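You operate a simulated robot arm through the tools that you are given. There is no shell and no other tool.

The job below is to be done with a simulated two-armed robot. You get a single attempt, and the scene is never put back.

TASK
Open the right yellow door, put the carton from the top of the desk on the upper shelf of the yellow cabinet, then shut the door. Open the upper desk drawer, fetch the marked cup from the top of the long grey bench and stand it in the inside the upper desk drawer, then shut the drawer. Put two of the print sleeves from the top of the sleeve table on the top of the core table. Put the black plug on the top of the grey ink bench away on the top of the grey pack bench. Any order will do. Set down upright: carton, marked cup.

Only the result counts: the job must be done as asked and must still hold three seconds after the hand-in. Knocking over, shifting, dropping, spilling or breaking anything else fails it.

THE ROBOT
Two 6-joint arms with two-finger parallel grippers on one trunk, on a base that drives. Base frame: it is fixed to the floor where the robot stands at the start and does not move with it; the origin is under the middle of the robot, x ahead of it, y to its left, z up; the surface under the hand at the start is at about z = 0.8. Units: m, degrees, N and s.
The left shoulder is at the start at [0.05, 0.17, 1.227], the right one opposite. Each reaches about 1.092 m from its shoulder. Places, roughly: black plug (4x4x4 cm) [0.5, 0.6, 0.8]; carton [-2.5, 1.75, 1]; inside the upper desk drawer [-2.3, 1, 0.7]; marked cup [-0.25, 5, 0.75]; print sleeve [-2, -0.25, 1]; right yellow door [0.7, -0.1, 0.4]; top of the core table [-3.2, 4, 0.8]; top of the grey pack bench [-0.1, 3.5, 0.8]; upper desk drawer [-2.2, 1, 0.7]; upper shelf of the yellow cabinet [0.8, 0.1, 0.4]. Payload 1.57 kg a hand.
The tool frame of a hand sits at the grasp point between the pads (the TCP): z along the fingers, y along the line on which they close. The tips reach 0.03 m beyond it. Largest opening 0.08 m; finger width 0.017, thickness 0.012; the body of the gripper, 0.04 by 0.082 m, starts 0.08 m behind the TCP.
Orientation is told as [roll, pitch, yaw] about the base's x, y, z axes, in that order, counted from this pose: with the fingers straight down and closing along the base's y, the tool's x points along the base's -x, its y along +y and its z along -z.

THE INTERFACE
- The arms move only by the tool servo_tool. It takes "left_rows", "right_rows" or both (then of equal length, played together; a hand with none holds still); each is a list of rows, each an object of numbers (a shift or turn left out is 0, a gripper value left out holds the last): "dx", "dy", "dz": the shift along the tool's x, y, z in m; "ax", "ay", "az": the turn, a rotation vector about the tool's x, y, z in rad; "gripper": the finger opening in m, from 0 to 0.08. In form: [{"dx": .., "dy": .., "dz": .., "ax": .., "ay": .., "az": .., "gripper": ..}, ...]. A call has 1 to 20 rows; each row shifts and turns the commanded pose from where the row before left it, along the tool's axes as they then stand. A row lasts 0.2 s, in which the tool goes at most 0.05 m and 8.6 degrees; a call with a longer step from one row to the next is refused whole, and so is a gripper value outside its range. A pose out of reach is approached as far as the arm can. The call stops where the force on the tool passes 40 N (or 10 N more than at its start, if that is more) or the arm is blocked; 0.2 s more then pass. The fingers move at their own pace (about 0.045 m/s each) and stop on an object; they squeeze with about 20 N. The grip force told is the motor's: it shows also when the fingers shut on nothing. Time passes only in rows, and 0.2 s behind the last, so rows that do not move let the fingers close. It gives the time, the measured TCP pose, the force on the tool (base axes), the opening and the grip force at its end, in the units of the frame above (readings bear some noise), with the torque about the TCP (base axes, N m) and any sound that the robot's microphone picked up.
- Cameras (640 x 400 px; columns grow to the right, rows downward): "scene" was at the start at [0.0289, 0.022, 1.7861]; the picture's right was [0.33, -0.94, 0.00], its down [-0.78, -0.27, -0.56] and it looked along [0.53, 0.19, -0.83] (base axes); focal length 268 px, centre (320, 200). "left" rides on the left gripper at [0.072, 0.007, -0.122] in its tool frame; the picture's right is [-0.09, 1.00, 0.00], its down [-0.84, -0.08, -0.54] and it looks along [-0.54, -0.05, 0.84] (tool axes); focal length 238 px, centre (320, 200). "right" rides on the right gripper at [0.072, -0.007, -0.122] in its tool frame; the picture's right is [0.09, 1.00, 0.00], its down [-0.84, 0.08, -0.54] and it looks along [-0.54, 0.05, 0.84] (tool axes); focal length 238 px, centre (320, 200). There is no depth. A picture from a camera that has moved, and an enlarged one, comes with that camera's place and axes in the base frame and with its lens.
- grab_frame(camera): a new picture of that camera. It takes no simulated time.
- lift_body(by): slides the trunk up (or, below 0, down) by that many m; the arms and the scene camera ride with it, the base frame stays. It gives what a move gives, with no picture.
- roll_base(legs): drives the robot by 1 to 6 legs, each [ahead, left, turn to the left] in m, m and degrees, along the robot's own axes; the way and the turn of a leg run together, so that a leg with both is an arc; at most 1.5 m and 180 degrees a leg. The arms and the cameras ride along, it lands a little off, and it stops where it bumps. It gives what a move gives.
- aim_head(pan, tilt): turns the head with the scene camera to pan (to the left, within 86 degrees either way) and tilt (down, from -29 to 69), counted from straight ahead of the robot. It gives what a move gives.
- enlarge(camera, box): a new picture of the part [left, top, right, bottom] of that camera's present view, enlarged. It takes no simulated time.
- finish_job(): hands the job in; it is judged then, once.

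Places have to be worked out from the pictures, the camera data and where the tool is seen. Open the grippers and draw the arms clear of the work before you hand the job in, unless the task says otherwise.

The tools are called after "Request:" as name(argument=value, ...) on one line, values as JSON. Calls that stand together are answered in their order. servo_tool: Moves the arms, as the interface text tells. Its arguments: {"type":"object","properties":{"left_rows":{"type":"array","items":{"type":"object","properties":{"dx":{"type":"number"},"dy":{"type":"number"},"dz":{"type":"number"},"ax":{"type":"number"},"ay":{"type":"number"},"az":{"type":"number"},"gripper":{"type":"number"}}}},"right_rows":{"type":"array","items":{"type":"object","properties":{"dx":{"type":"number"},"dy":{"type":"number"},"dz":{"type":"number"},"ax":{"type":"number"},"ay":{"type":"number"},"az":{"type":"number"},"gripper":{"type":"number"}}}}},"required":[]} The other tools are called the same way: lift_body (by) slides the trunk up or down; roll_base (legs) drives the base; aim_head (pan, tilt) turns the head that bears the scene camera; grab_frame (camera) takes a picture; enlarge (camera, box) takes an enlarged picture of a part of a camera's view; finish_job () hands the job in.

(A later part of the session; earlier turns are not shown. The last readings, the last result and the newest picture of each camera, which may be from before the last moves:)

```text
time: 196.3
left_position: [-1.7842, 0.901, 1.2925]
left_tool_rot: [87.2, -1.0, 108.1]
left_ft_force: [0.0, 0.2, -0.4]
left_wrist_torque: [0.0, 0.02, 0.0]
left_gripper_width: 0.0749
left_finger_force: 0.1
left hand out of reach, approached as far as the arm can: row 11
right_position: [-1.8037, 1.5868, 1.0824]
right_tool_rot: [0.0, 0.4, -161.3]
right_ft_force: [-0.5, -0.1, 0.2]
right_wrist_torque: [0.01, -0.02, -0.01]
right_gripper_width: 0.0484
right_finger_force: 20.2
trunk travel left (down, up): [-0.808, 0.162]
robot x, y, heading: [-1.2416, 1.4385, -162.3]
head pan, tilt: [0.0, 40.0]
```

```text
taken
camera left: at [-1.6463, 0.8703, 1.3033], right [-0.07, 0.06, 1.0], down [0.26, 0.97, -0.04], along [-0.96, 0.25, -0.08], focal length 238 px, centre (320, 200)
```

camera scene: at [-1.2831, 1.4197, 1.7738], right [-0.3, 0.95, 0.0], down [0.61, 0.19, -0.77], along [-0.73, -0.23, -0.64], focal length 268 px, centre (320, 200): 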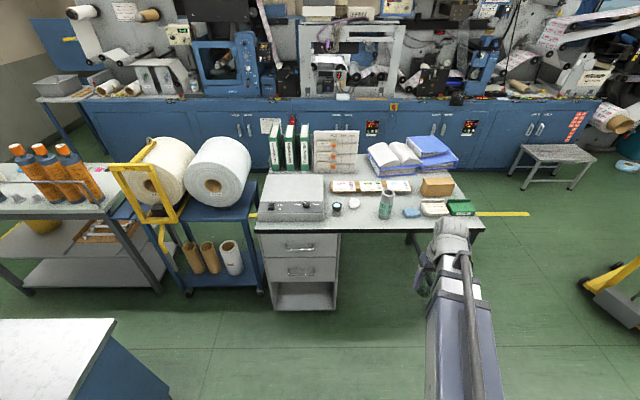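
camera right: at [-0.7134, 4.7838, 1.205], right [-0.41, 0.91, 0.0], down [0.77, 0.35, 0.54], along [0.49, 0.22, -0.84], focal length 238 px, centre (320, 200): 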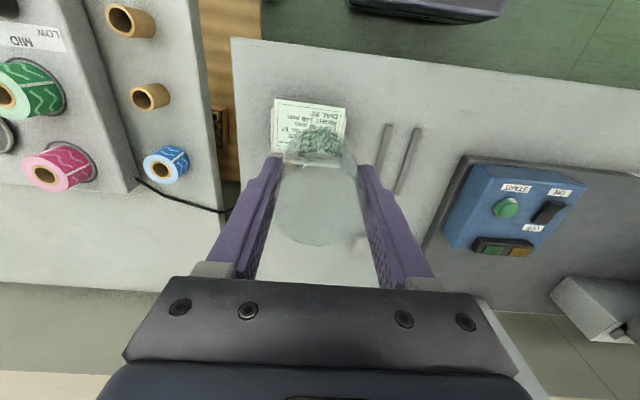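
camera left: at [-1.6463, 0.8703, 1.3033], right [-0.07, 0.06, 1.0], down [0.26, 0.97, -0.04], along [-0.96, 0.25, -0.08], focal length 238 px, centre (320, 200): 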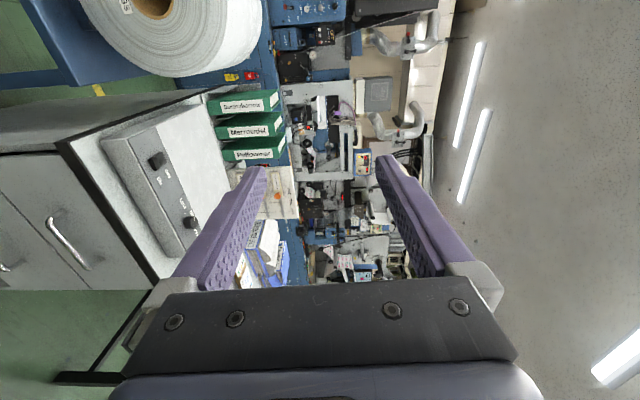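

The hand points squarely at the drawers with its fingers closing vertically. I'll shift it 0.24 m right to line up with the handle and lower the trunk to handle height.

Request:
servo_tool(left_rows=[{"dx": -0.04, "dz": 0.004}, {"dx": -0.04, "dz": 0.004}, {"dx": -0.04, "dz": 0.004}, {"dx": -0.04, "dz": 0.004}, {"dx": -0.04, "dz": 0.004}, {"dx": -0.04}, {}])

Request:
lift_body(by=-0.4)

Request:
lift_body(by=-0.2)

Request:
grab_frame(camera="left")

Request:
grab_frame(camera="scene")

```text
time: 197.9
left_position: [-1.8721, 1.1075, 1.2914]
left_tool_rot: [87.1, -2.4, 108.1]
left_ft_force: [-0.4, -0.4, 0.6]
left_wrist_torque: [-0.03, -0.03, -0.08]
left_gripper_width: 0.0749
left_finger_force: 0.0
left hand out of reach, approached as far as the arm can: row 5
right_position: [-1.804, 1.5853, 1.0832]
right_tool_rot: [0.0, 0.3, -161.3]
right_ft_force: [-0.1, -0.1, 0.0]
right_wrist_torque: [0.01, 0.02, 0.0]
right_gripper_width: 0.0486
right_finger_force: 20.2
trunk travel left (down, up): [-0.808, 0.162]
robot x, y, heading: [-1.2411, 1.4318, -162.5]
head pan, tilt: [0.0, 40.0]
```

```text
time: 201.7
left_position: [-1.8718, 1.1078, 0.8924]
left_tool_rot: [87.3, -1.1, 108.1]
left_ft_force: [-0.5, 0.4, 0.0]
left_wrist_torque: [0.0, 0.0, -0.01]
left_gripper_width: 0.0752
left_finger_force: 0.1
right_position: [-1.8041, 1.5862, 0.6823]
right_tool_rot: [0.0, 0.3, -161.3]
right_ft_force: [-0.8, -0.4, 0.4]
right_wrist_torque: [0.03, 0.02, -0.02]
right_gripper_width: 0.0483
right_finger_force: 20.0
trunk travel left (down, up): [-0.408, 0.562]
robot x, y, heading: [-1.2419, 1.433, -162.4]
head pan, tilt: [0.0, 40.0]
```

```text
time: 203.9
left_position: [-1.8715, 1.1082, 0.6924]
left_tool_rot: [87.2, -1.0, 108.0]
left_ft_force: [0.3, -0.3, -0.5]
left_wrist_torque: [-0.03, 0.02, -0.01]
left_gripper_width: 0.0749
left_finger_force: 0.0
right_position: [-1.8042, 1.5871, 0.4832]
right_tool_rot: [0.1, 0.3, -161.3]
right_ft_force: [-0.3, -1.1, -0.6]
right_wrist_torque: [0.01, -0.02, 0.01]
right_gripper_width: 0.0485
right_finger_force: 19.6
trunk travel left (down, up): [-0.208, 0.762]
robot x, y, heading: [-1.2404, 1.4371, -162.6]
head pan, tilt: [0.0, 40.0]
```

```text
taken
camera left: at [-1.7334, 1.077, 0.7032], right [-0.07, 0.05, 1.0], down [0.26, 0.97, -0.04], along [-0.96, 0.25, -0.08], focal length 238 px, centre (320, 200)
```

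left: 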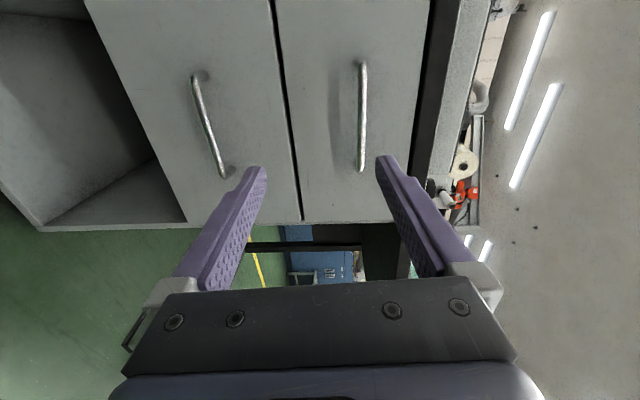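

```text
taken
camera scene: at [-1.2831, 1.4199, 1.1738], right [-0.3, 0.95, 0.0], down [0.61, 0.19, -0.77], along [-0.73, -0.23, -0.64], focal length 268 px, centre (320, 200)
```

scene: 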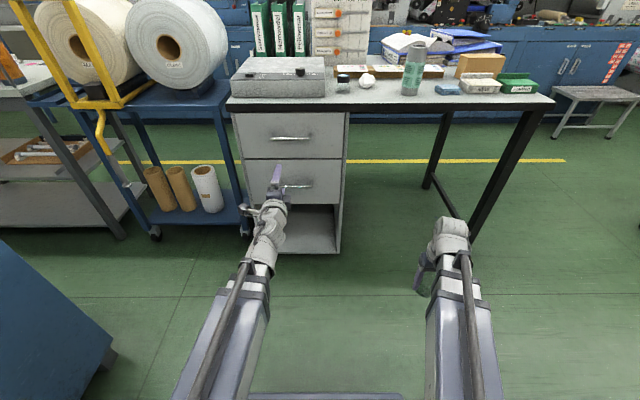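

Two scene views from different heights put the handle at z≈0.74, about 0.85 m ahead of the camera, and the desk top at z≈0.86. I'll zoom for precision before closing in.

Request:
enlarge(camera="scene", box=[225, 85, 365, 172])

Request:
enlarge(camera="left", box=[240, 0, 480, 150])

```text
4.57 times, centred on (295, 128) of scene
camera zoom: at [-1.2831, 1.4199, 1.1738], right [-0.3, 0.95, 0.0], down [0.61, 0.19, -0.77], along [-0.73, -0.23, -0.64], focal length 1224 px, centre (434, 527)
```

zoom: 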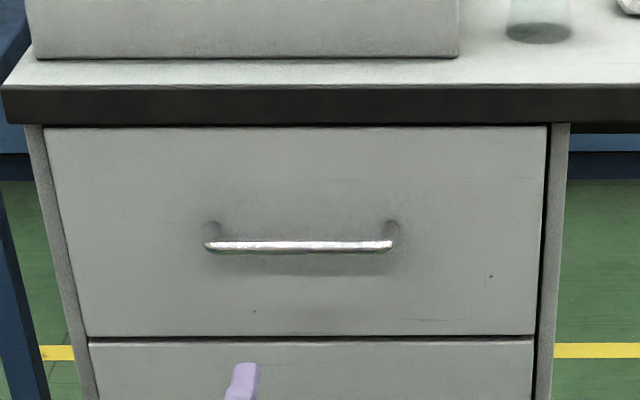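

```text
2.67 times, centred on (360, 75) of left
camera zoom: at [-1.7334, 1.077, 0.7032], right [-0.07, 0.05, 1.0], down [0.26, 0.97, -0.04], along [-0.96, 0.25, -0.08], focal length 636 px, centre (213, 533)
```

zoom: 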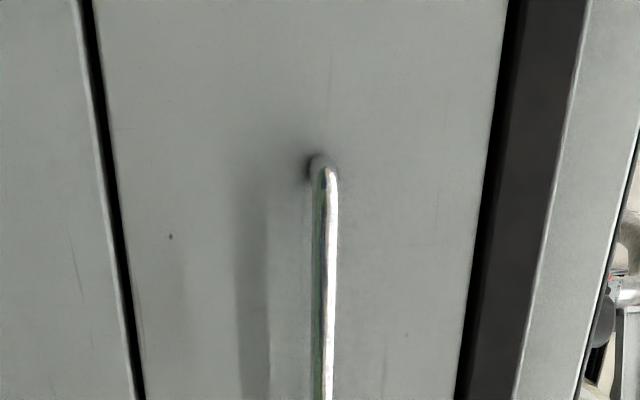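

The handle bar is at D≈0.859 ahead of the camera, 0.102 left, z≈0.735, with the drawer face 0.029 behind it. I'll raise 4.3 cm and advance 0.19 m so the fingers straddle the bar.

Request:
lift_body(by=0.0425)

Request:
servo_tool(left_rows=[{"dx": -0.016, "dz": 0.02, "gripper": 0.08}, {"dz": 0.04, "dy": 0.002}, {"dz": 0.04, "dy": 0.002}, {"dz": 0.04, "dy": 0.002}, {"dz": 0.03, "dy": 0.0015}, {}])

Request:
grab_frame(camera="left")

Request:
enlarge(camera="scene", box=[225, 85, 365, 172])

```text
time: 204.8
left_position: [-1.8714, 1.1086, 0.7347]
left_tool_rot: [87.2, -1.0, 108.1]
left_ft_force: [0.0, 0.4, -0.5]
left_wrist_torque: [0.03, 0.0, -0.01]
left_gripper_width: 0.0753
left_finger_force: 0.0
right_position: [-1.8046, 1.5866, 0.5256]
right_tool_rot: [0.1, 0.3, -161.3]
right_ft_force: [-0.6, 0.1, -0.3]
right_wrist_torque: [0.03, 0.02, 0.0]
right_gripper_width: 0.0483
right_finger_force: 19.6
trunk travel left (down, up): [-0.251, 0.719]
robot x, y, heading: [-1.241, 1.4382, -162.5]
head pan, tilt: [0.0, 40.0]
```

```text
time: 206.2
left_position: [-2.0385, 1.0709, 0.7364]
left_tool_rot: [87.2, -1.1, 108.2]
left_ft_force: [-0.1, -0.2, 0.3]
left_wrist_torque: [0.01, 0.04, 0.01]
left_gripper_width: 0.08
left_finger_force: 0.0
right_position: [-1.8054, 1.5868, 0.5254]
right_tool_rot: [0.0, 0.2, -161.3]
right_ft_force: [0.0, -0.4, -0.6]
right_wrist_torque: [-0.03, -0.02, 0.02]
right_gripper_width: 0.0484
right_finger_force: 20.0
trunk travel left (down, up): [-0.251, 0.719]
robot x, y, heading: [-1.2431, 1.437, -162.4]
head pan, tilt: [0.0, 40.0]
```

```text
taken
camera left: at [-1.9003, 1.0394, 0.7455], right [-0.07, 0.05, 1.0], down [0.26, 0.97, -0.03], along [-0.96, 0.26, -0.08], focal length 238 px, centre (320, 200)
```

left: 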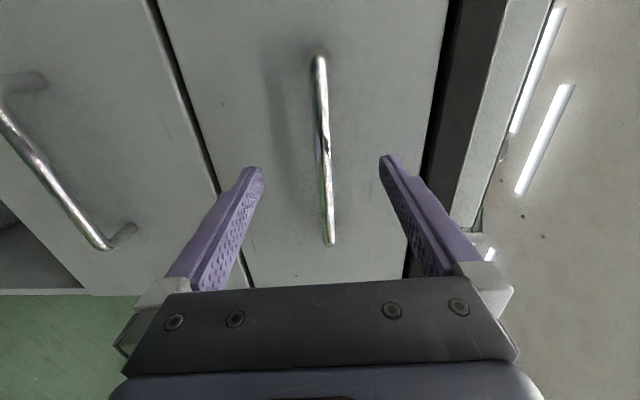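

```text
4.57 times, centred on (295, 128) of scene
camera zoom: at [-1.2832, 1.4199, 1.2163], right [-0.3, 0.95, 0.0], down [0.61, 0.19, -0.77], along [-0.73, -0.23, -0.64], focal length 1224 px, centre (434, 527)
```

zoom: 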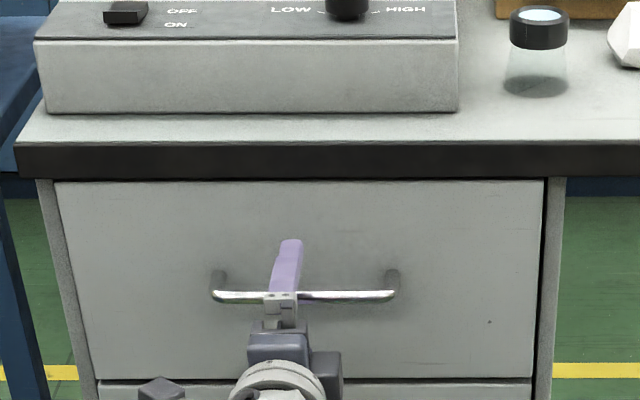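

The bar runs between the fingers. I'll close on it and pull straight back in steps.

Request:
servo_tool(left_rows=[{"gripper": 0.0}, {}, {}, {}, {}, {}])

Request:
servo_tool(left_rows=[{"dz": -0.015, "dy": -0.0007}, {"dz": -0.02, "dy": -0.001}, {"dz": -0.02, "dy": -0.001}])

Request:
enlarge(camera="scene", box=[205, 80, 385, 192])

```text
time: 207.6
left_position: [-2.037, 1.0714, 0.7375]
left_tool_rot: [87.4, -1.1, 108.1]
left_ft_force: [-4.9, -5.7, 30.8]
left_wrist_torque: [-0.78, 0.66, -0.37]
left_gripper_width: 0.0118
left_finger_force: 29.1
right_position: [-1.8039, 1.5871, 0.5275]
right_tool_rot: [-0.1, 0.0, -161.4]
right_ft_force: [1.3, 0.2, -0.5]
right_wrist_torque: [0.01, -0.02, 0.02]
right_gripper_width: 0.0484
right_finger_force: 20.4
trunk travel left (down, up): [-0.251, 0.719]
robot x, y, heading: [-1.2376, 1.4332, -162.5]
head pan, tilt: [0.0, 40.0]
```

```text
time: 208.4
left_position: [-1.9828, 1.0893, 0.7378]
left_tool_rot: [87.4, -1.1, 108.0]
left_ft_force: [3.9, -1.9, 35.6]
left_wrist_torque: [-0.83, 0.85, -0.38]
left_gripper_width: 0.0119
left_finger_force: 29.4
right_position: [-1.8031, 1.5865, 0.5265]
right_tool_rot: [0.0, 0.1, -161.3]
right_ft_force: [0.7, -0.2, 0.0]
right_wrist_torque: [0.04, 0.03, -0.01]
right_gripper_width: 0.0481
right_finger_force: 20.0
trunk travel left (down, up): [-0.251, 0.719]
robot x, y, heading: [-1.2426, 1.4361, -162.5]
head pan, tilt: [0.0, 40.0]
```

```text
3.56 times, centred on (295, 136) of scene
camera zoom: at [-1.2801, 1.4212, 1.2165], right [-0.3, 0.95, 0.0], down [0.61, 0.19, -0.77], along [-0.73, -0.23, -0.64], focal length 952 px, centre (409, 428)
```

zoom: 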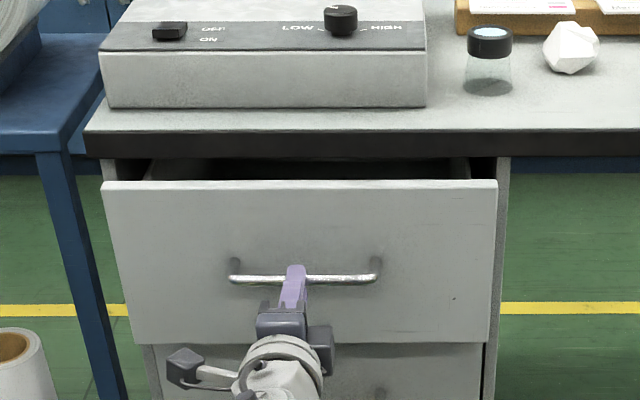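

The drawer is sliding. There's a 35 N upward push on the tool, so the bar sits slightly higher than the hand; I'll raise the trunk 3 mm to relieve it and continue.

Request:
lift_body(by=0.003)

Request:
servo_tool(left_rows=[{"dz": -0.03, "dy": -0.0015}, {"dz": -0.03, "dy": -0.0015}, {"dz": -0.03, "dy": -0.0015}])

```text
time: 208.9
left_position: [-1.987, 1.0868, 0.7369]
left_tool_rot: [87.2, -1.0, 108.3]
left_ft_force: [2.5, 0.1, 4.9]
left_wrist_torque: [-0.48, 0.01, 0.2]
left_gripper_width: 0.0118
left_finger_force: 29.3
right_position: [-1.8047, 1.5868, 0.5276]
right_tool_rot: [0.0, 0.3, -161.2]
right_ft_force: [-0.1, -0.3, -0.5]
right_wrist_torque: [0.03, 0.0, -0.03]
right_gripper_width: 0.0482
right_finger_force: 20.2
trunk travel left (down, up): [-0.254, 0.716]
robot x, y, heading: [-1.2392, 1.4347, -162.5]
head pan, tilt: [0.0, 40.0]
```

```text
time: 209.7
left_position: [-1.8994, 1.1161, 0.7368]
left_tool_rot: [87.2, -1.1, 108.0]
left_ft_force: [1.7, 3.7, -0.4]
left_wrist_torque: [-0.42, -0.15, 0.0]
left_gripper_width: 0.0119
left_finger_force: 29.4
right_position: [-1.8045, 1.586, 0.529]
right_tool_rot: [0.1, 0.3, -161.3]
right_ft_force: [0.7, 0.5, -0.7]
right_wrist_torque: [0.01, -0.01, 0.03]
right_gripper_width: 0.0485
right_finger_force: 19.6
trunk travel left (down, up): [-0.254, 0.716]
robot x, y, heading: [-1.2451, 1.4374, -162.4]
head pan, tilt: [0.0, 40.0]
```

The force is relieved and the drawer is about 14 cm out. The arm is near its minimum reach, so I'll finish the pull by backing the base 0.13 m.

Request:
roll_base(legs=[[-0.13, 0, 0]])

Request:
grab_frame(camera="scene")

```text
time: 211.0
left_position: [-1.7766, 1.156, 0.7373]
left_tool_rot: [87.2, -1.1, 107.9]
left_ft_force: [-4.6, 8.0, -2.3]
left_wrist_torque: [-0.43, -0.2, -0.47]
left_gripper_width: 0.0115
left_finger_force: 28.5
right_position: [-1.6809, 1.627, 0.528]
right_tool_rot: [-0.1, 0.3, -161.3]
right_ft_force: [-0.7, -0.5, 0.4]
right_wrist_torque: [0.0, -0.01, -0.02]
right_gripper_width: 0.0486
right_finger_force: 20.3
trunk travel left (down, up): [-0.254, 0.716]
robot x, y, heading: [-1.1156, 1.4729, -162.7]
head pan, tilt: [0.0, 40.0]
```

```text
taken
camera scene: at [-1.1593, 1.4599, 1.2193], right [-0.3, 0.95, 0.0], down [0.61, 0.19, -0.77], along [-0.73, -0.23, -0.64], focal length 268 px, centre (320, 200)
```

scene: 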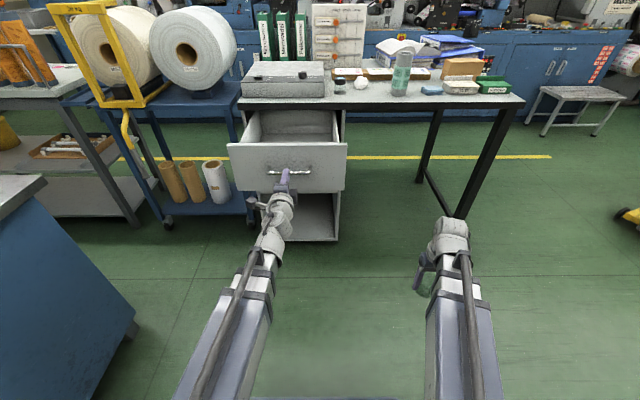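

The drawer is well open and empty. I'll release the handle, back off 0.12 m to free the fingers, and raise the trunk with the cup.

Request:
servo_tool(left_rows=[{"gripper": 0.08}, {}, {}, {}, {}])

Request:
roll_base(legs=[[-0.12, 0, 0]])

Request:
lift_body(by=0.4)

Request:
lift_body(by=0.08)

Request:
grab_frame(camera="scene")

Request:
grab_frame(camera="right")

```text
time: 212.2
left_position: [-1.7772, 1.1555, 0.7365]
left_tool_rot: [87.1, -1.2, 107.9]
left_ft_force: [0.7, -0.1, -0.4]
left_wrist_torque: [0.01, 0.03, 0.02]
left_gripper_width: 0.0798
left_finger_force: 0.1
right_position: [-1.68, 1.6278, 0.5276]
right_tool_rot: [0.1, 0.4, -161.4]
right_ft_force: [0.0, -0.4, 0.1]
right_wrist_torque: [0.01, -0.01, 0.0]
right_gripper_width: 0.0488
right_finger_force: 19.9
trunk travel left (down, up): [-0.254, 0.716]
robot x, y, heading: [-1.1159, 1.4759, -162.6]
head pan, tilt: [0.0, 40.0]
```

```text
time: 213.4
left_position: [-1.6634, 1.1915, 0.7375]
left_tool_rot: [87.1, -1.1, 107.9]
left_ft_force: [0.0, -0.6, 0.1]
left_wrist_torque: [-0.01, 0.0, 0.01]
left_gripper_width: 0.0801
left_finger_force: 0.0
right_position: [-1.5664, 1.6629, 0.5289]
right_tool_rot: [0.0, 0.4, -161.3]
right_ft_force: [-0.3, 0.7, -0.4]
right_wrist_torque: [-0.02, 0.03, -0.02]
right_gripper_width: 0.0484
right_finger_force: 20.4
trunk travel left (down, up): [-0.254, 0.716]
robot x, y, heading: [-1.0067, 1.51, -162.4]
head pan, tilt: [0.0, 40.0]
```

```text
time: 217.2
left_position: [-1.665, 1.1909, 1.1386]
left_tool_rot: [87.1, -1.0, 107.9]
left_ft_force: [0.2, 0.3, -0.3]
left_wrist_torque: [0.02, 0.0, 0.02]
left_gripper_width: 0.0804
left_finger_force: 0.1
right_position: [-1.5669, 1.662, 0.9288]
right_tool_rot: [0.0, 0.3, -161.3]
right_ft_force: [-1.1, 0.1, -0.3]
right_wrist_torque: [0.02, 0.02, 0.03]
right_gripper_width: 0.0488
right_finger_force: 20.1
trunk travel left (down, up): [-0.654, 0.316]
robot x, y, heading: [-1.0068, 1.5079, -162.5]
head pan, tilt: [0.0, 40.0]
```

```text
time: 218.4
left_position: [-1.6646, 1.191, 1.2174]
left_tool_rot: [87.1, -1.1, 107.9]
left_ft_force: [0.4, -0.5, -0.9]
left_wrist_torque: [0.0, 0.04, 0.02]
left_gripper_width: 0.0803
left_finger_force: 0.1
right_position: [-1.5669, 1.6628, 1.0082]
right_tool_rot: [0.0, 0.3, -161.4]
right_ft_force: [-0.2, 0.1, 0.2]
right_wrist_torque: [0.03, 0.0, 0.0]
right_gripper_width: 0.0485
right_finger_force: 20.3
trunk travel left (down, up): [-0.734, 0.236]
robot x, y, heading: [-1.0034, 1.5115, -162.4]
head pan, tilt: [0.0, 40.0]
```

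```text
taken
camera scene: at [-1.0459, 1.4951, 1.6992], right [-0.3, 0.95, 0.0], down [0.61, 0.19, -0.77], along [-0.73, -0.23, -0.64], focal length 268 px, centre (320, 200)
```

scene: 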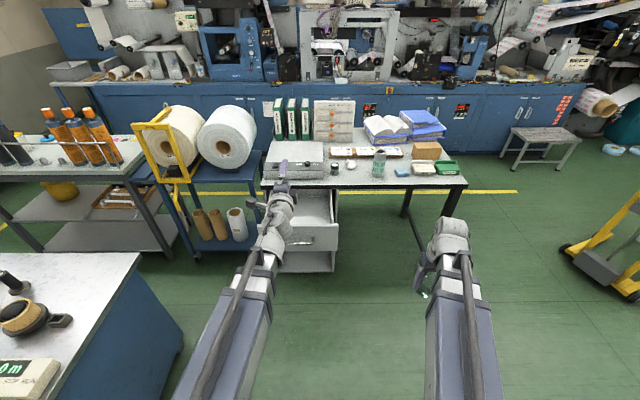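

```text
taken
camera right: at [-1.5, 1.6909, 1.1306], right [0.41, -0.91, 0.0], down [-0.77, -0.34, 0.54], along [-0.49, -0.22, -0.84], focal length 238 px, centre (320, 200)
```

right: 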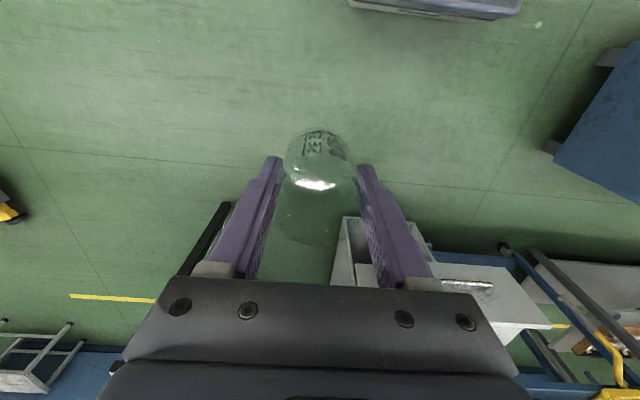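

The cup is still firmly held and the drawer stays open. I'll shift the base 0.25 m left and 0.2 m ahead so the right arm lines up with the drawer.

Request:
roll_base(legs=[[0.0, 0.25, 0], [0.2, 0, 0.6]])

Request:
grab_frame(camera="scene")

Request:
grab_frame(camera="right")

```text
time: 221.4
left_position: [-1.7752, 0.8844, 1.216]
left_tool_rot: [87.1, -1.1, 108.7]
left_ft_force: [0.7, -0.3, 0.2]
left_wrist_torque: [0.03, 0.02, 0.01]
left_gripper_width: 0.0801
left_finger_force: 0.0
right_position: [-1.6851, 1.3563, 1.0082]
right_tool_rot: [0.0, 0.3, -160.6]
right_ft_force: [-0.7, 0.4, -0.3]
right_wrist_torque: [0.03, -0.03, -0.01]
right_gripper_width: 0.0483
right_finger_force: 20.1
trunk travel left (down, up): [-0.734, 0.236]
robot x, y, heading: [-1.1173, 1.2114, -162.0]
head pan, tilt: [0.0, 40.0]
```

```text
taken
camera scene: at [-1.1621, 1.1965, 1.6992], right [-0.31, 0.95, 0.0], down [0.61, 0.2, -0.77], along [-0.73, -0.24, -0.64], focal length 268 px, centre (320, 200)
```

scene: 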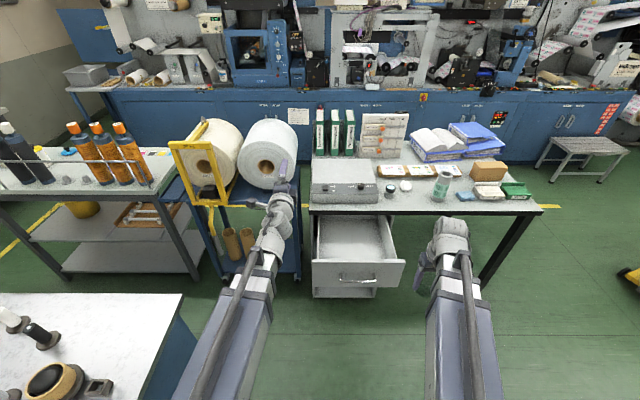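

```text
taken
camera right: at [-1.6182, 1.3864, 1.1301], right [0.42, -0.91, 0.0], down [-0.77, -0.35, 0.54], along [-0.49, -0.22, -0.84], focal length 238 px, centre (320, 200)
```

right: 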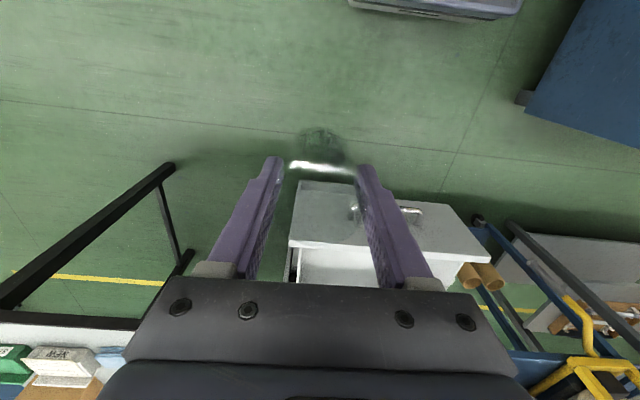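

The drawer opening is centred near v 1.655 with its front inner edge at u≈-1.39. I'll bring the cup above the middle of the open part (u -1.51).

Request:
servo_tool(right_rows=[{"dx": -0.0417, "dy": 0.0188}, {"dx": -0.0417, "dy": 0.0188}, {"dx": -0.0417, "dy": 0.0188}, {"dx": -0.0417, "dy": 0.0188}, {"dx": -0.0417, "dy": 0.0188}, {"dx": -0.0417, "dy": 0.0188}, {"dx": -0.0417, "dy": 0.0188}, {"dx": -0.0417, "dy": 0.0188}, {}])

Request:
grab_frame(camera="scene")

Request:
grab_frame(camera="right")

```text
time: 223.4
left_position: [-1.7743, 0.8847, 1.2168]
left_tool_rot: [87.2, -1.0, 108.7]
left_ft_force: [0.8, -0.1, 0.0]
left_wrist_torque: [0.03, -0.03, 0.01]
left_gripper_width: 0.0801
left_finger_force: 0.0
right_position: [-1.9475, 1.1028, 1.0088]
right_tool_rot: [0.1, 0.2, -160.5]
right_ft_force: [0.9, -0.2, -0.3]
right_wrist_torque: [-0.01, 0.01, 0.04]
right_gripper_width: 0.0486
right_finger_force: 20.0
trunk travel left (down, up): [-0.734, 0.236]
robot x, y, heading: [-1.1138, 1.2137, -161.6]
head pan, tilt: [0.0, 40.0]
```

```text
taken
camera scene: at [-1.1598, 1.1975, 1.6993], right [-0.31, 0.95, 0.0], down [0.61, 0.2, -0.77], along [-0.73, -0.24, -0.64], focal length 268 px, centre (320, 200)
```

scene: 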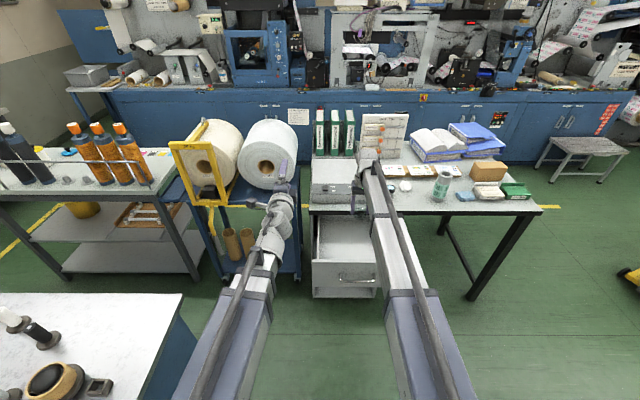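

```text
taken
camera right: at [-1.8812, 1.1336, 1.1309], right [0.42, -0.91, 0.0], down [-0.77, -0.35, 0.54], along [-0.49, -0.23, -0.84], focal length 238 px, centre (320, 200)
```

right: 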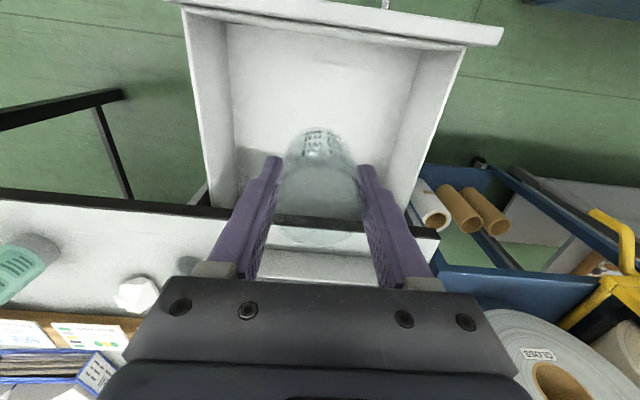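

The wrist view shows the cup right over the drawer's interior. I'll shift 2.5 cm deeper for camera clearance from the drawer front, then lower most of the way.

Request:
servo_tool(right_rows=[{"dx": -0.025}, {}])

Request:
lift_body(by=-0.22)

Request:
grab_frame(camera="right")

Request:
grab_frame(camera="scene")

```text
time: 224.0
left_position: [-1.7744, 0.8842, 1.217]
left_tool_rot: [87.2, -1.1, 108.6]
left_ft_force: [-0.6, 0.7, -0.4]
left_wrist_torque: [0.0, 0.02, 0.01]
left_gripper_width: 0.0798
left_finger_force: 0.0
right_position: [-1.9707, 1.0955, 1.0087]
right_tool_rot: [-0.1, 0.3, -160.4]
right_ft_force: [0.0, 0.2, -0.1]
right_wrist_torque: [0.0, -0.01, -0.02]
right_gripper_width: 0.0486
right_finger_force: 20.0
trunk travel left (down, up): [-0.734, 0.236]
robot x, y, heading: [-1.1202, 1.2136, -161.7]
head pan, tilt: [0.0, 40.0]
```

```text
time: 226.3
left_position: [-1.7744, 0.8842, 0.9979]
left_tool_rot: [87.2, -1.2, 108.7]
left_ft_force: [0.6, 0.3, 0.4]
left_wrist_torque: [-0.01, -0.01, -0.03]
left_gripper_width: 0.08
left_finger_force: 0.1
right_position: [-1.9715, 1.0949, 0.7893]
right_tool_rot: [0.1, 0.3, -160.5]
right_ft_force: [0.2, 0.1, -0.5]
right_wrist_torque: [-0.01, -0.03, -0.01]
right_gripper_width: 0.0483
right_finger_force: 19.9
trunk travel left (down, up): [-0.514, 0.456]
robot x, y, heading: [-1.1168, 1.2149, -161.8]
head pan, tilt: [0.0, 40.0]
```

```text
taken
camera right: at [-1.9045, 1.1253, 0.9107], right [0.42, -0.91, 0.0], down [-0.77, -0.35, 0.54], along [-0.49, -0.23, -0.84], focal length 238 px, centre (320, 200)
```

right: 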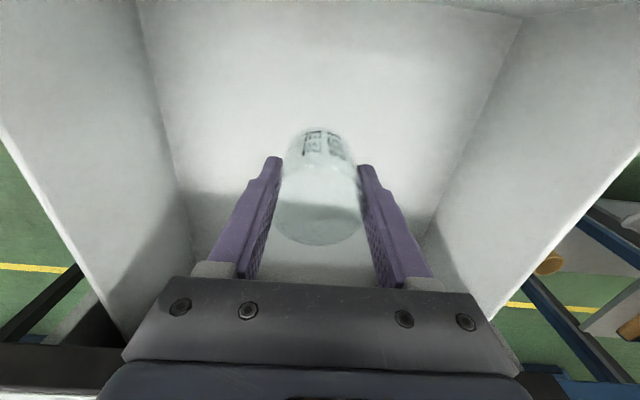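

```text
taken
camera scene: at [-1.1602, 1.1971, 1.4793], right [-0.31, 0.95, 0.0], down [0.61, 0.2, -0.77], along [-0.73, -0.24, -0.64], focal length 268 px, centre (320, 200)
```

scene: 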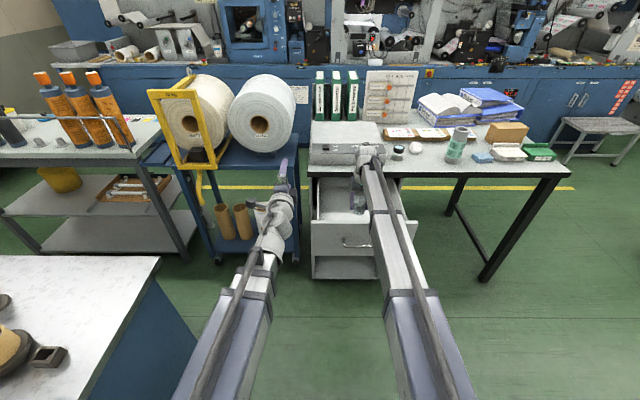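

All clear inside the drawer. I'll lower 7 cm, then in small steps until the cup touches the drawer floor.

Request:
lift_body(by=-0.07)

Request:
lift_body(by=-0.01)

Request:
lift_body(by=-0.005)

Request:
grab_frame(camera="right")

```text
time: 227.4
left_position: [-1.7739, 0.8835, 0.9273]
left_tool_rot: [87.2, -1.1, 108.8]
left_ft_force: [0.5, 0.2, -0.2]
left_wrist_torque: [-0.01, 0.0, -0.01]
left_gripper_width: 0.0799
left_finger_force: 0.2
right_position: [-1.9708, 1.0955, 0.7183]
right_tool_rot: [0.1, 0.3, -160.5]
right_ft_force: [-0.6, 0.3, -0.3]
right_wrist_torque: [0.02, 0.01, 0.0]
right_gripper_width: 0.0484
right_finger_force: 20.1
trunk travel left (down, up): [-0.444, 0.526]
robot x, y, heading: [-1.1203, 1.2133, -161.8]
head pan, tilt: [0.0, 40.0]
```

```text
time: 228.0
left_position: [-1.7751, 0.8853, 0.9181]
left_tool_rot: [87.2, -1.1, 108.7]
left_ft_force: [0.3, 0.4, 0.2]
left_wrist_torque: [0.06, 0.0, -0.01]
left_gripper_width: 0.0801
left_finger_force: 0.1
right_position: [-1.9699, 1.0956, 0.7096]
right_tool_rot: [0.0, 0.3, -160.6]
right_ft_force: [-0.1, 0.1, -0.7]
right_wrist_torque: [-0.03, -0.02, -0.02]
right_gripper_width: 0.0485
right_finger_force: 20.1
trunk travel left (down, up): [-0.434, 0.536]
robot x, y, heading: [-1.1183, 1.209, -161.7]
head pan, tilt: [0.0, 40.0]
```

```text
time: 228.5
left_position: [-1.7746, 0.8842, 0.9138]
left_tool_rot: [87.3, -1.1, 108.6]
left_ft_force: [0.2, 0.1, 0.0]
left_wrist_torque: [0.03, 0.02, -0.02]
left_gripper_width: 0.08
left_finger_force: 0.0
right_position: [-1.9712, 1.095, 0.7034]
right_tool_rot: [0.0, 0.4, -160.6]
right_ft_force: [0.8, -0.1, -0.7]
right_wrist_torque: [-0.01, -0.04, -0.01]
right_gripper_width: 0.0485
right_finger_force: 20.0
trunk travel left (down, up): [-0.429, 0.541]
robot x, y, heading: [-1.1196, 1.2114, -161.6]
head pan, tilt: [0.0, 40.0]
```

```text
taken
camera right: at [-1.9045, 1.1253, 0.8257], right [0.42, -0.91, 0.0], down [-0.77, -0.35, 0.54], along [-0.49, -0.23, -0.84], focal length 238 px, centre (320, 200)
```

right: 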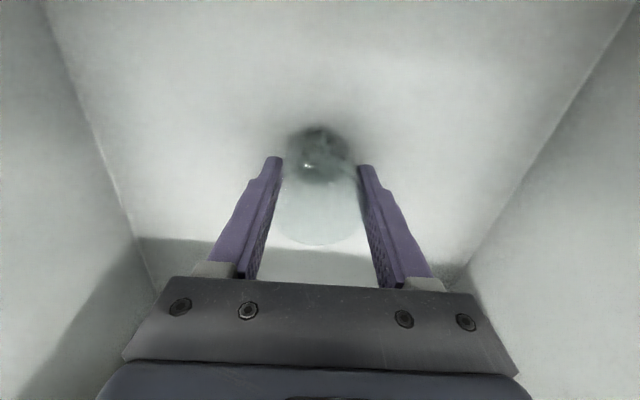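

The contact shadow is tight under the cup, so the floor is close. Continuing in 4 mm steps.

Request:
lift_body(by=-0.004)

Request:
lift_body(by=-0.004)

```text
time: 229.1
left_position: [-1.7746, 0.8848, 0.9097]
left_tool_rot: [87.2, -1.1, 108.7]
left_ft_force: [-0.3, -0.3, 0.9]
left_wrist_torque: [-0.01, 0.0, -0.03]
left_gripper_width: 0.08
left_finger_force: 0.0
right_position: [-1.9706, 1.0952, 0.6995]
right_tool_rot: [0.0, 0.3, -160.5]
right_ft_force: [-0.7, -1.2, 4.7]
right_wrist_torque: [-0.03, 0.04, 0.02]
right_gripper_width: 0.0485
right_finger_force: 20.2
trunk travel left (down, up): [-0.425, 0.545]
robot x, y, heading: [-1.1161, 1.2177, -161.3]
head pan, tilt: [0.0, 40.0]
```

```text
time: 229.6
left_position: [-1.7733, 0.8838, 0.9051]
left_tool_rot: [87.2, -1.1, 108.7]
left_ft_force: [-0.4, 0.4, 0.0]
left_wrist_torque: [0.02, 0.0, 0.02]
left_gripper_width: 0.0801
left_finger_force: 0.2
right_position: [-1.9701, 1.0955, 0.697]
right_tool_rot: [0.0, 0.2, -160.5]
right_ft_force: [0.1, 0.0, 12.4]
right_wrist_torque: [0.02, -0.04, -0.01]
right_gripper_width: 0.0485
right_finger_force: 20.0
trunk travel left (down, up): [-0.421, 0.549]
robot x, y, heading: [-1.1185, 1.2144, -161.8]
head pan, tilt: [0.0, 40.0]
```

The cup touches the floor (12 N). I'll open the fingers and raise the trunk straight up.

Request:
servo_tool(right_rows=[{"gripper": 0.075}, {}, {}, {}])

Request:
lift_body(by=0.2)

Request:
grab_frame(camera="right")

```text
time: 230.6
left_position: [-1.775, 0.8841, 0.9045]
left_tool_rot: [87.2, -1.1, 108.7]
left_ft_force: [-0.2, -0.2, 0.1]
left_wrist_torque: [0.03, -0.03, -0.03]
left_gripper_width: 0.0798
left_finger_force: 0.1
right_position: [-1.9699, 1.0954, 0.6948]
right_tool_rot: [-0.1, 0.3, -160.5]
right_ft_force: [0.3, 0.3, -0.5]
right_wrist_torque: [-0.01, -0.01, 0.02]
right_gripper_width: 0.0748
right_finger_force: 0.1
trunk travel left (down, up): [-0.421, 0.549]
robot x, y, heading: [-1.1184, 1.2127, -161.6]
head pan, tilt: [0.0, 40.0]
```

```text
time: 232.8
left_position: [-1.7755, 0.8839, 1.1043]
left_tool_rot: [87.3, -1.1, 108.7]
left_ft_force: [0.4, 0.9, 0.4]
left_wrist_torque: [0.06, -0.01, 0.04]
left_gripper_width: 0.0802
left_finger_force: 0.1
right_position: [-1.9709, 1.0948, 0.8942]
right_tool_rot: [0.0, 0.3, -160.5]
right_ft_force: [0.0, -0.7, -0.3]
right_wrist_torque: [0.02, 0.0, 0.0]
right_gripper_width: 0.0749
right_finger_force: 0.1
trunk travel left (down, up): [-0.621, 0.349]
robot x, y, heading: [-1.1187, 1.2097, -161.5]
head pan, tilt: [0.0, 40.0]
```

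```text
taken
camera right: at [-1.9046, 1.1253, 1.0175], right [0.42, -0.91, 0.0], down [-0.77, -0.35, 0.54], along [-0.49, -0.23, -0.84], focal length 238 px, centre (320, 200)
```

right: 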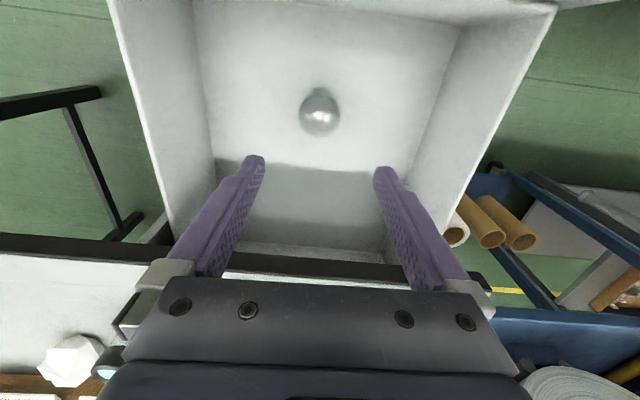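

The cup stands upright in the drawer. I'll raise, retract the right hand, and reposition the base so the left hand (horizontal) can push the drawer shut.

Request:
lift_body(by=0.1)

Request:
servo_tool(right_rows=[{"dx": 0.0417, "dy": -0.0188}, {"dx": 0.0417, "dy": -0.0188}, {"dx": 0.0417, "dy": -0.0188}, {"dx": 0.0417, "dy": -0.0188}, {"dx": 0.0417, "dy": -0.0188}, {"dx": 0.0417, "dy": -0.0188}, {"dx": 0.0417, "dy": -0.0188}, {"dx": 0.0417, "dy": -0.0188}, {}], left_rows=[{"gripper": 0.0}, {}, {}, {}, {}, {}, {}, {}, {}])

Request:
roll_base(legs=[[-0.17, 0, 0], [0, -0.26, 0]])

Request:
grab_frame(camera="scene")

```text
time: 234.1
left_position: [-1.7736, 0.8851, 1.2044]
left_tool_rot: [87.2, -1.1, 108.7]
left_ft_force: [-0.1, 0.5, 0.3]
left_wrist_torque: [0.0, 0.01, 0.0]
left_gripper_width: 0.0801
left_finger_force: 0.0
right_position: [-1.9714, 1.096, 0.9953]
right_tool_rot: [0.0, 0.4, -160.5]
right_ft_force: [0.4, -0.3, 0.8]
right_wrist_torque: [0.04, 0.02, 0.01]
right_gripper_width: 0.0751
right_finger_force: 0.0
trunk travel left (down, up): [-0.721, 0.249]
robot x, y, heading: [-1.1165, 1.2129, -161.6]
head pan, tilt: [0.0, 40.0]
```

```text
time: 236.1
left_position: [-1.7746, 0.8841, 1.2035]
left_tool_rot: [87.2, -1.2, 108.7]
left_ft_force: [0.0, -0.6, 0.7]
left_wrist_torque: [0.0, 0.01, -0.01]
left_gripper_width: 0.0001
left_finger_force: 20.3
right_position: [-1.7068, 1.3488, 0.9953]
right_tool_rot: [0.0, 0.3, -160.5]
right_ft_force: [-0.5, 0.8, 0.3]
right_wrist_torque: [0.03, 0.01, -0.01]
right_gripper_width: 0.0748
right_finger_force: 0.1
trunk travel left (down, up): [-0.721, 0.249]
robot x, y, heading: [-1.1144, 1.2124, -161.7]
head pan, tilt: [0.0, 40.0]
```

```text
time: 239.0
left_position: [-1.6943, 1.1873, 1.2056]
left_tool_rot: [87.3, -0.9, 108.8]
left_ft_force: [0.1, -0.3, -0.5]
left_wrist_torque: [-0.03, 0.02, 0.04]
left_gripper_width: 0.0
left_finger_force: 20.2
right_position: [-1.627, 1.651, 0.9948]
right_tool_rot: [0.1, 0.3, -160.6]
right_ft_force: [-1.7, 0.7, 0.6]
right_wrist_torque: [-0.02, -0.04, 0.05]
right_gripper_width: 0.075
right_finger_force: 0.0
trunk travel left (down, up): [-0.721, 0.249]
robot x, y, heading: [-1.0399, 1.5103, -161.9]
head pan, tilt: [0.0, 40.0]
```

```text
taken
camera scene: at [-1.081, 1.4997, 1.6863], right [-0.31, 0.95, 0.0], down [0.61, 0.2, -0.77], along [-0.73, -0.24, -0.64], focal length 268 px, centre (320, 200)
```

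scene: 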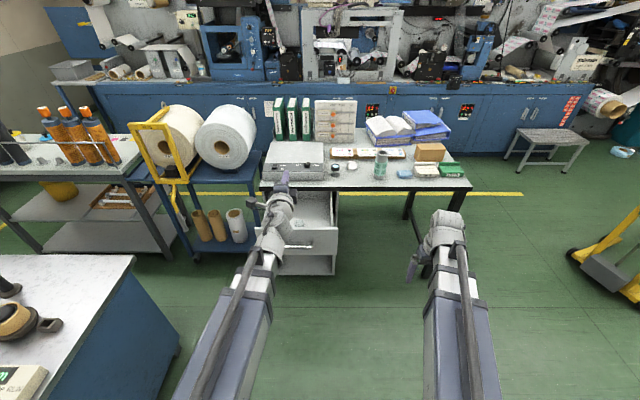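

The left hand is now directly in front of the drawer centre. I'll lower to z≈0.70 (just below the handle bar) and check.

Request:
lift_body(by=-0.4)

Request:
lift_body(by=-0.108)

Request:
grab_frame(camera="scene")

Request:
grab_frame(camera="left")

```text
time: 242.8
left_position: [-1.6956, 1.1861, 0.8038]
left_tool_rot: [87.1, -1.1, 108.8]
left_ft_force: [-1.1, 0.2, 0.2]
left_wrist_torque: [0.03, 0.03, -0.03]
left_gripper_width: 0.0001
left_finger_force: 19.7
right_position: [-1.6263, 1.6503, 0.5959]
right_tool_rot: [0.0, 0.3, -160.5]
right_ft_force: [0.1, 0.6, 0.3]
right_wrist_torque: [-0.01, 0.02, -0.01]
right_gripper_width: 0.0748
right_finger_force: 0.2
trunk travel left (down, up): [-0.321, 0.649]
robot x, y, heading: [-1.0377, 1.5123, -161.8]
head pan, tilt: [0.0, 40.0]
```

```text
time: 244.2
left_position: [-1.6961, 1.1855, 0.6965]
left_tool_rot: [87.3, -1.0, 108.7]
left_ft_force: [-0.2, -0.6, 0.1]
left_wrist_torque: [0.01, 0.02, -0.01]
left_gripper_width: 0.0
left_finger_force: 19.8
right_position: [-1.6258, 1.6499, 0.4877]
right_tool_rot: [0.0, 0.3, -160.7]
right_ft_force: [-1.3, 0.7, -0.3]
right_wrist_torque: [0.0, 0.01, -0.01]
right_gripper_width: 0.0751
right_finger_force: 0.0
trunk travel left (down, up): [-0.213, 0.757]
robot x, y, heading: [-1.0378, 1.5153, -161.7]
head pan, tilt: [0.0, 40.0]
```

```text
taken
camera scene: at [-1.0804, 1.4982, 1.1783], right [-0.31, 0.95, 0.0], down [0.61, 0.2, -0.77], along [-0.73, -0.24, -0.64], focal length 268 px, centre (320, 200)
```

scene: 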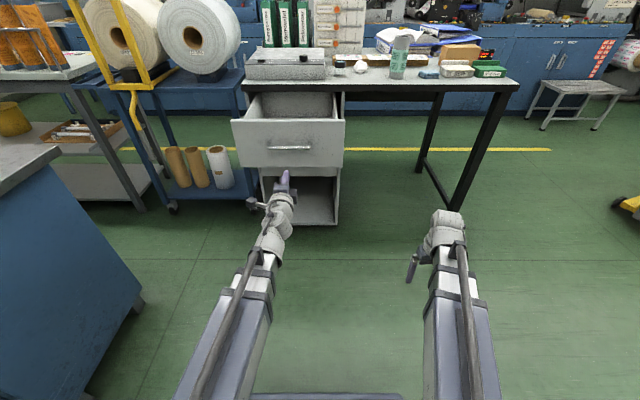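

```text
taken
camera left: at [-1.5567, 1.1564, 0.7076], right [-0.07, 0.05, 1.0], down [0.25, 0.97, -0.03], along [-0.97, 0.25, -0.08], focal length 238 px, centre (320, 200)
```

left: 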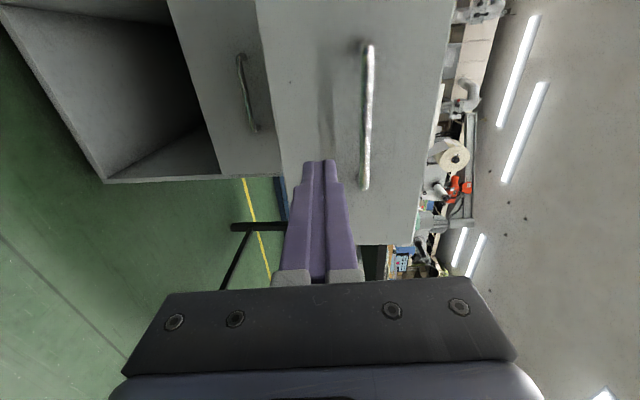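

The fingertips aim at the drawer face just below the bar. I'll drive 0.07 m forward and then push slowly with the arm so the cup stays put.

Request:
roll_base(legs=[[0.07, 0, 0]])

Request:
servo_tool(left_rows=[{"dz": 0.01, "dy": 0.0005}, {"dz": 0.012, "dy": 0.0006}, {"dz": 0.012, "dy": 0.0006}, {"dz": 0.012, "dy": 0.0006}, {"dz": 0.015, "dy": 0.0007}, {"dz": 0.015, "dy": 0.0007}, {"dz": 0.015, "dy": 0.0007}, {"dz": 0.015, "dy": 0.0007}, {"dz": 0.015, "dy": 0.0007}, {"dz": 0.015, "dy": 0.0007}])

Request:
grab_frame(camera="scene")

```text
time: 245.2
left_position: [-1.7623, 1.1641, 0.6975]
left_tool_rot: [87.3, -1.1, 108.7]
left_ft_force: [0.0, -0.4, 0.4]
left_wrist_torque: [0.0, 0.0, -0.01]
left_gripper_width: 0.0
left_finger_force: 19.9
right_position: [-1.6922, 1.6273, 0.4879]
right_tool_rot: [0.0, 0.3, -160.6]
right_ft_force: [0.3, -0.9, 0.3]
right_wrist_torque: [0.03, -0.03, -0.01]
right_gripper_width: 0.0749
right_finger_force: 0.0
trunk travel left (down, up): [-0.213, 0.757]
robot x, y, heading: [-1.111, 1.496, -161.8]
head pan, tilt: [0.0, 40.0]
```

```text
time: 247.4
left_position: [-1.8913, 1.1205, 0.6974]
left_tool_rot: [87.1, -1.2, 108.7]
left_ft_force: [0.1, 0.3, -0.8]
left_wrist_torque: [0.03, 0.01, -0.02]
left_gripper_width: 0.0
left_finger_force: 19.6
right_position: [-1.6933, 1.6282, 0.4874]
right_tool_rot: [0.0, 0.2, -160.6]
right_ft_force: [-0.1, 0.0, 0.2]
right_wrist_torque: [-0.02, 0.01, 0.02]
right_gripper_width: 0.075
right_finger_force: 0.1
trunk travel left (down, up): [-0.213, 0.757]
robot x, y, heading: [-1.1048, 1.4933, -161.7]
head pan, tilt: [0.0, 40.0]
```

```text
taken
camera scene: at [-1.1471, 1.4762, 1.1783], right [-0.31, 0.95, 0.0], down [0.61, 0.2, -0.77], along [-0.73, -0.24, -0.64], focal length 268 px, centre (320, 200)
```

scene: 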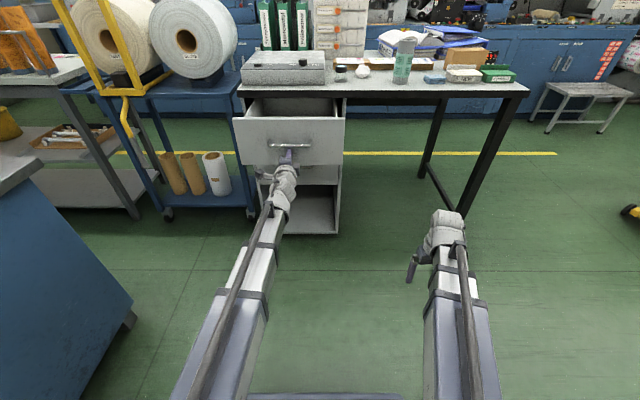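

The drawer is moving in smoothly. I'll continue slowly until it meets its stop.

Request:
servo_tool(left_rows=[{"dz": 0.012, "dy": 0.0006}, {"dz": 0.015, "dy": 0.0007}, {"dz": 0.015, "dy": 0.0007}, {"dz": 0.015, "dy": 0.0007}, {"dz": 0.015, "dy": 0.0007}, {"dz": 0.015, "dy": 0.0007}, {"dz": 0.015, "dy": 0.0007}, {"dz": 0.015, "dy": 0.0007}, {"dz": 0.015, "dy": 0.0007}, {"dz": 0.012, "dy": 0.0006}, {"dz": 0.01, "dy": 0.0005}, {"dz": 0.01, "dy": 0.0005}, {"dz": 0.01, "dy": 0.0005}, {"dz": 0.008, "dy": 0.0004}, {"dz": 0.006}, {"dz": 0.006}])

Request:
grab_frame(camera="scene")

Request:
enlarge(camera="scene", box=[215, 70, 375, 170])

```text
time: 250.8
left_position: [-2.0708, 1.0597, 0.6966]
left_tool_rot: [87.0, -1.1, 108.7]
left_ft_force: [32.9, 11.7, -12.6]
left_wrist_torque: [0.03, -0.06, -0.13]
left_gripper_width: 0.0
left_finger_force: 20.8
right_position: [-1.6919, 1.6284, 0.4879]
right_tool_rot: [-0.1, 0.0, -160.6]
right_ft_force: [-0.1, -0.1, 0.1]
right_wrist_torque: [0.0, 0.0, -0.01]
right_gripper_width: 0.0749
right_finger_force: 0.1
trunk travel left (down, up): [-0.213, 0.757]
robot x, y, heading: [-1.1032, 1.4923, -161.7]
head pan, tilt: [0.0, 40.0]
```

```text
taken
camera scene: at [-1.1458, 1.4765, 1.178], right [-0.31, 0.95, 0.0], down [0.61, 0.2, -0.77], along [-0.73, -0.24, -0.64], focal length 268 px, centre (320, 200)
```

scene: 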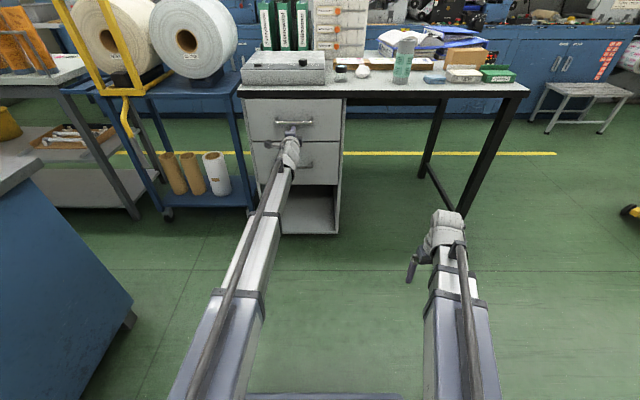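

```text
4.00 times, centred on (295, 120) of scene
camera zoom: at [-1.1458, 1.4765, 1.178], right [-0.31, 0.95, 0.0], down [0.61, 0.2, -0.77], along [-0.73, -0.24, -0.64], focal length 1071 px, centre (420, 520)
```

zoom: 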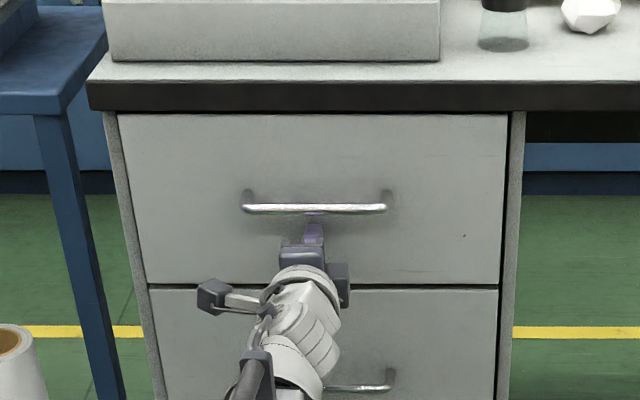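

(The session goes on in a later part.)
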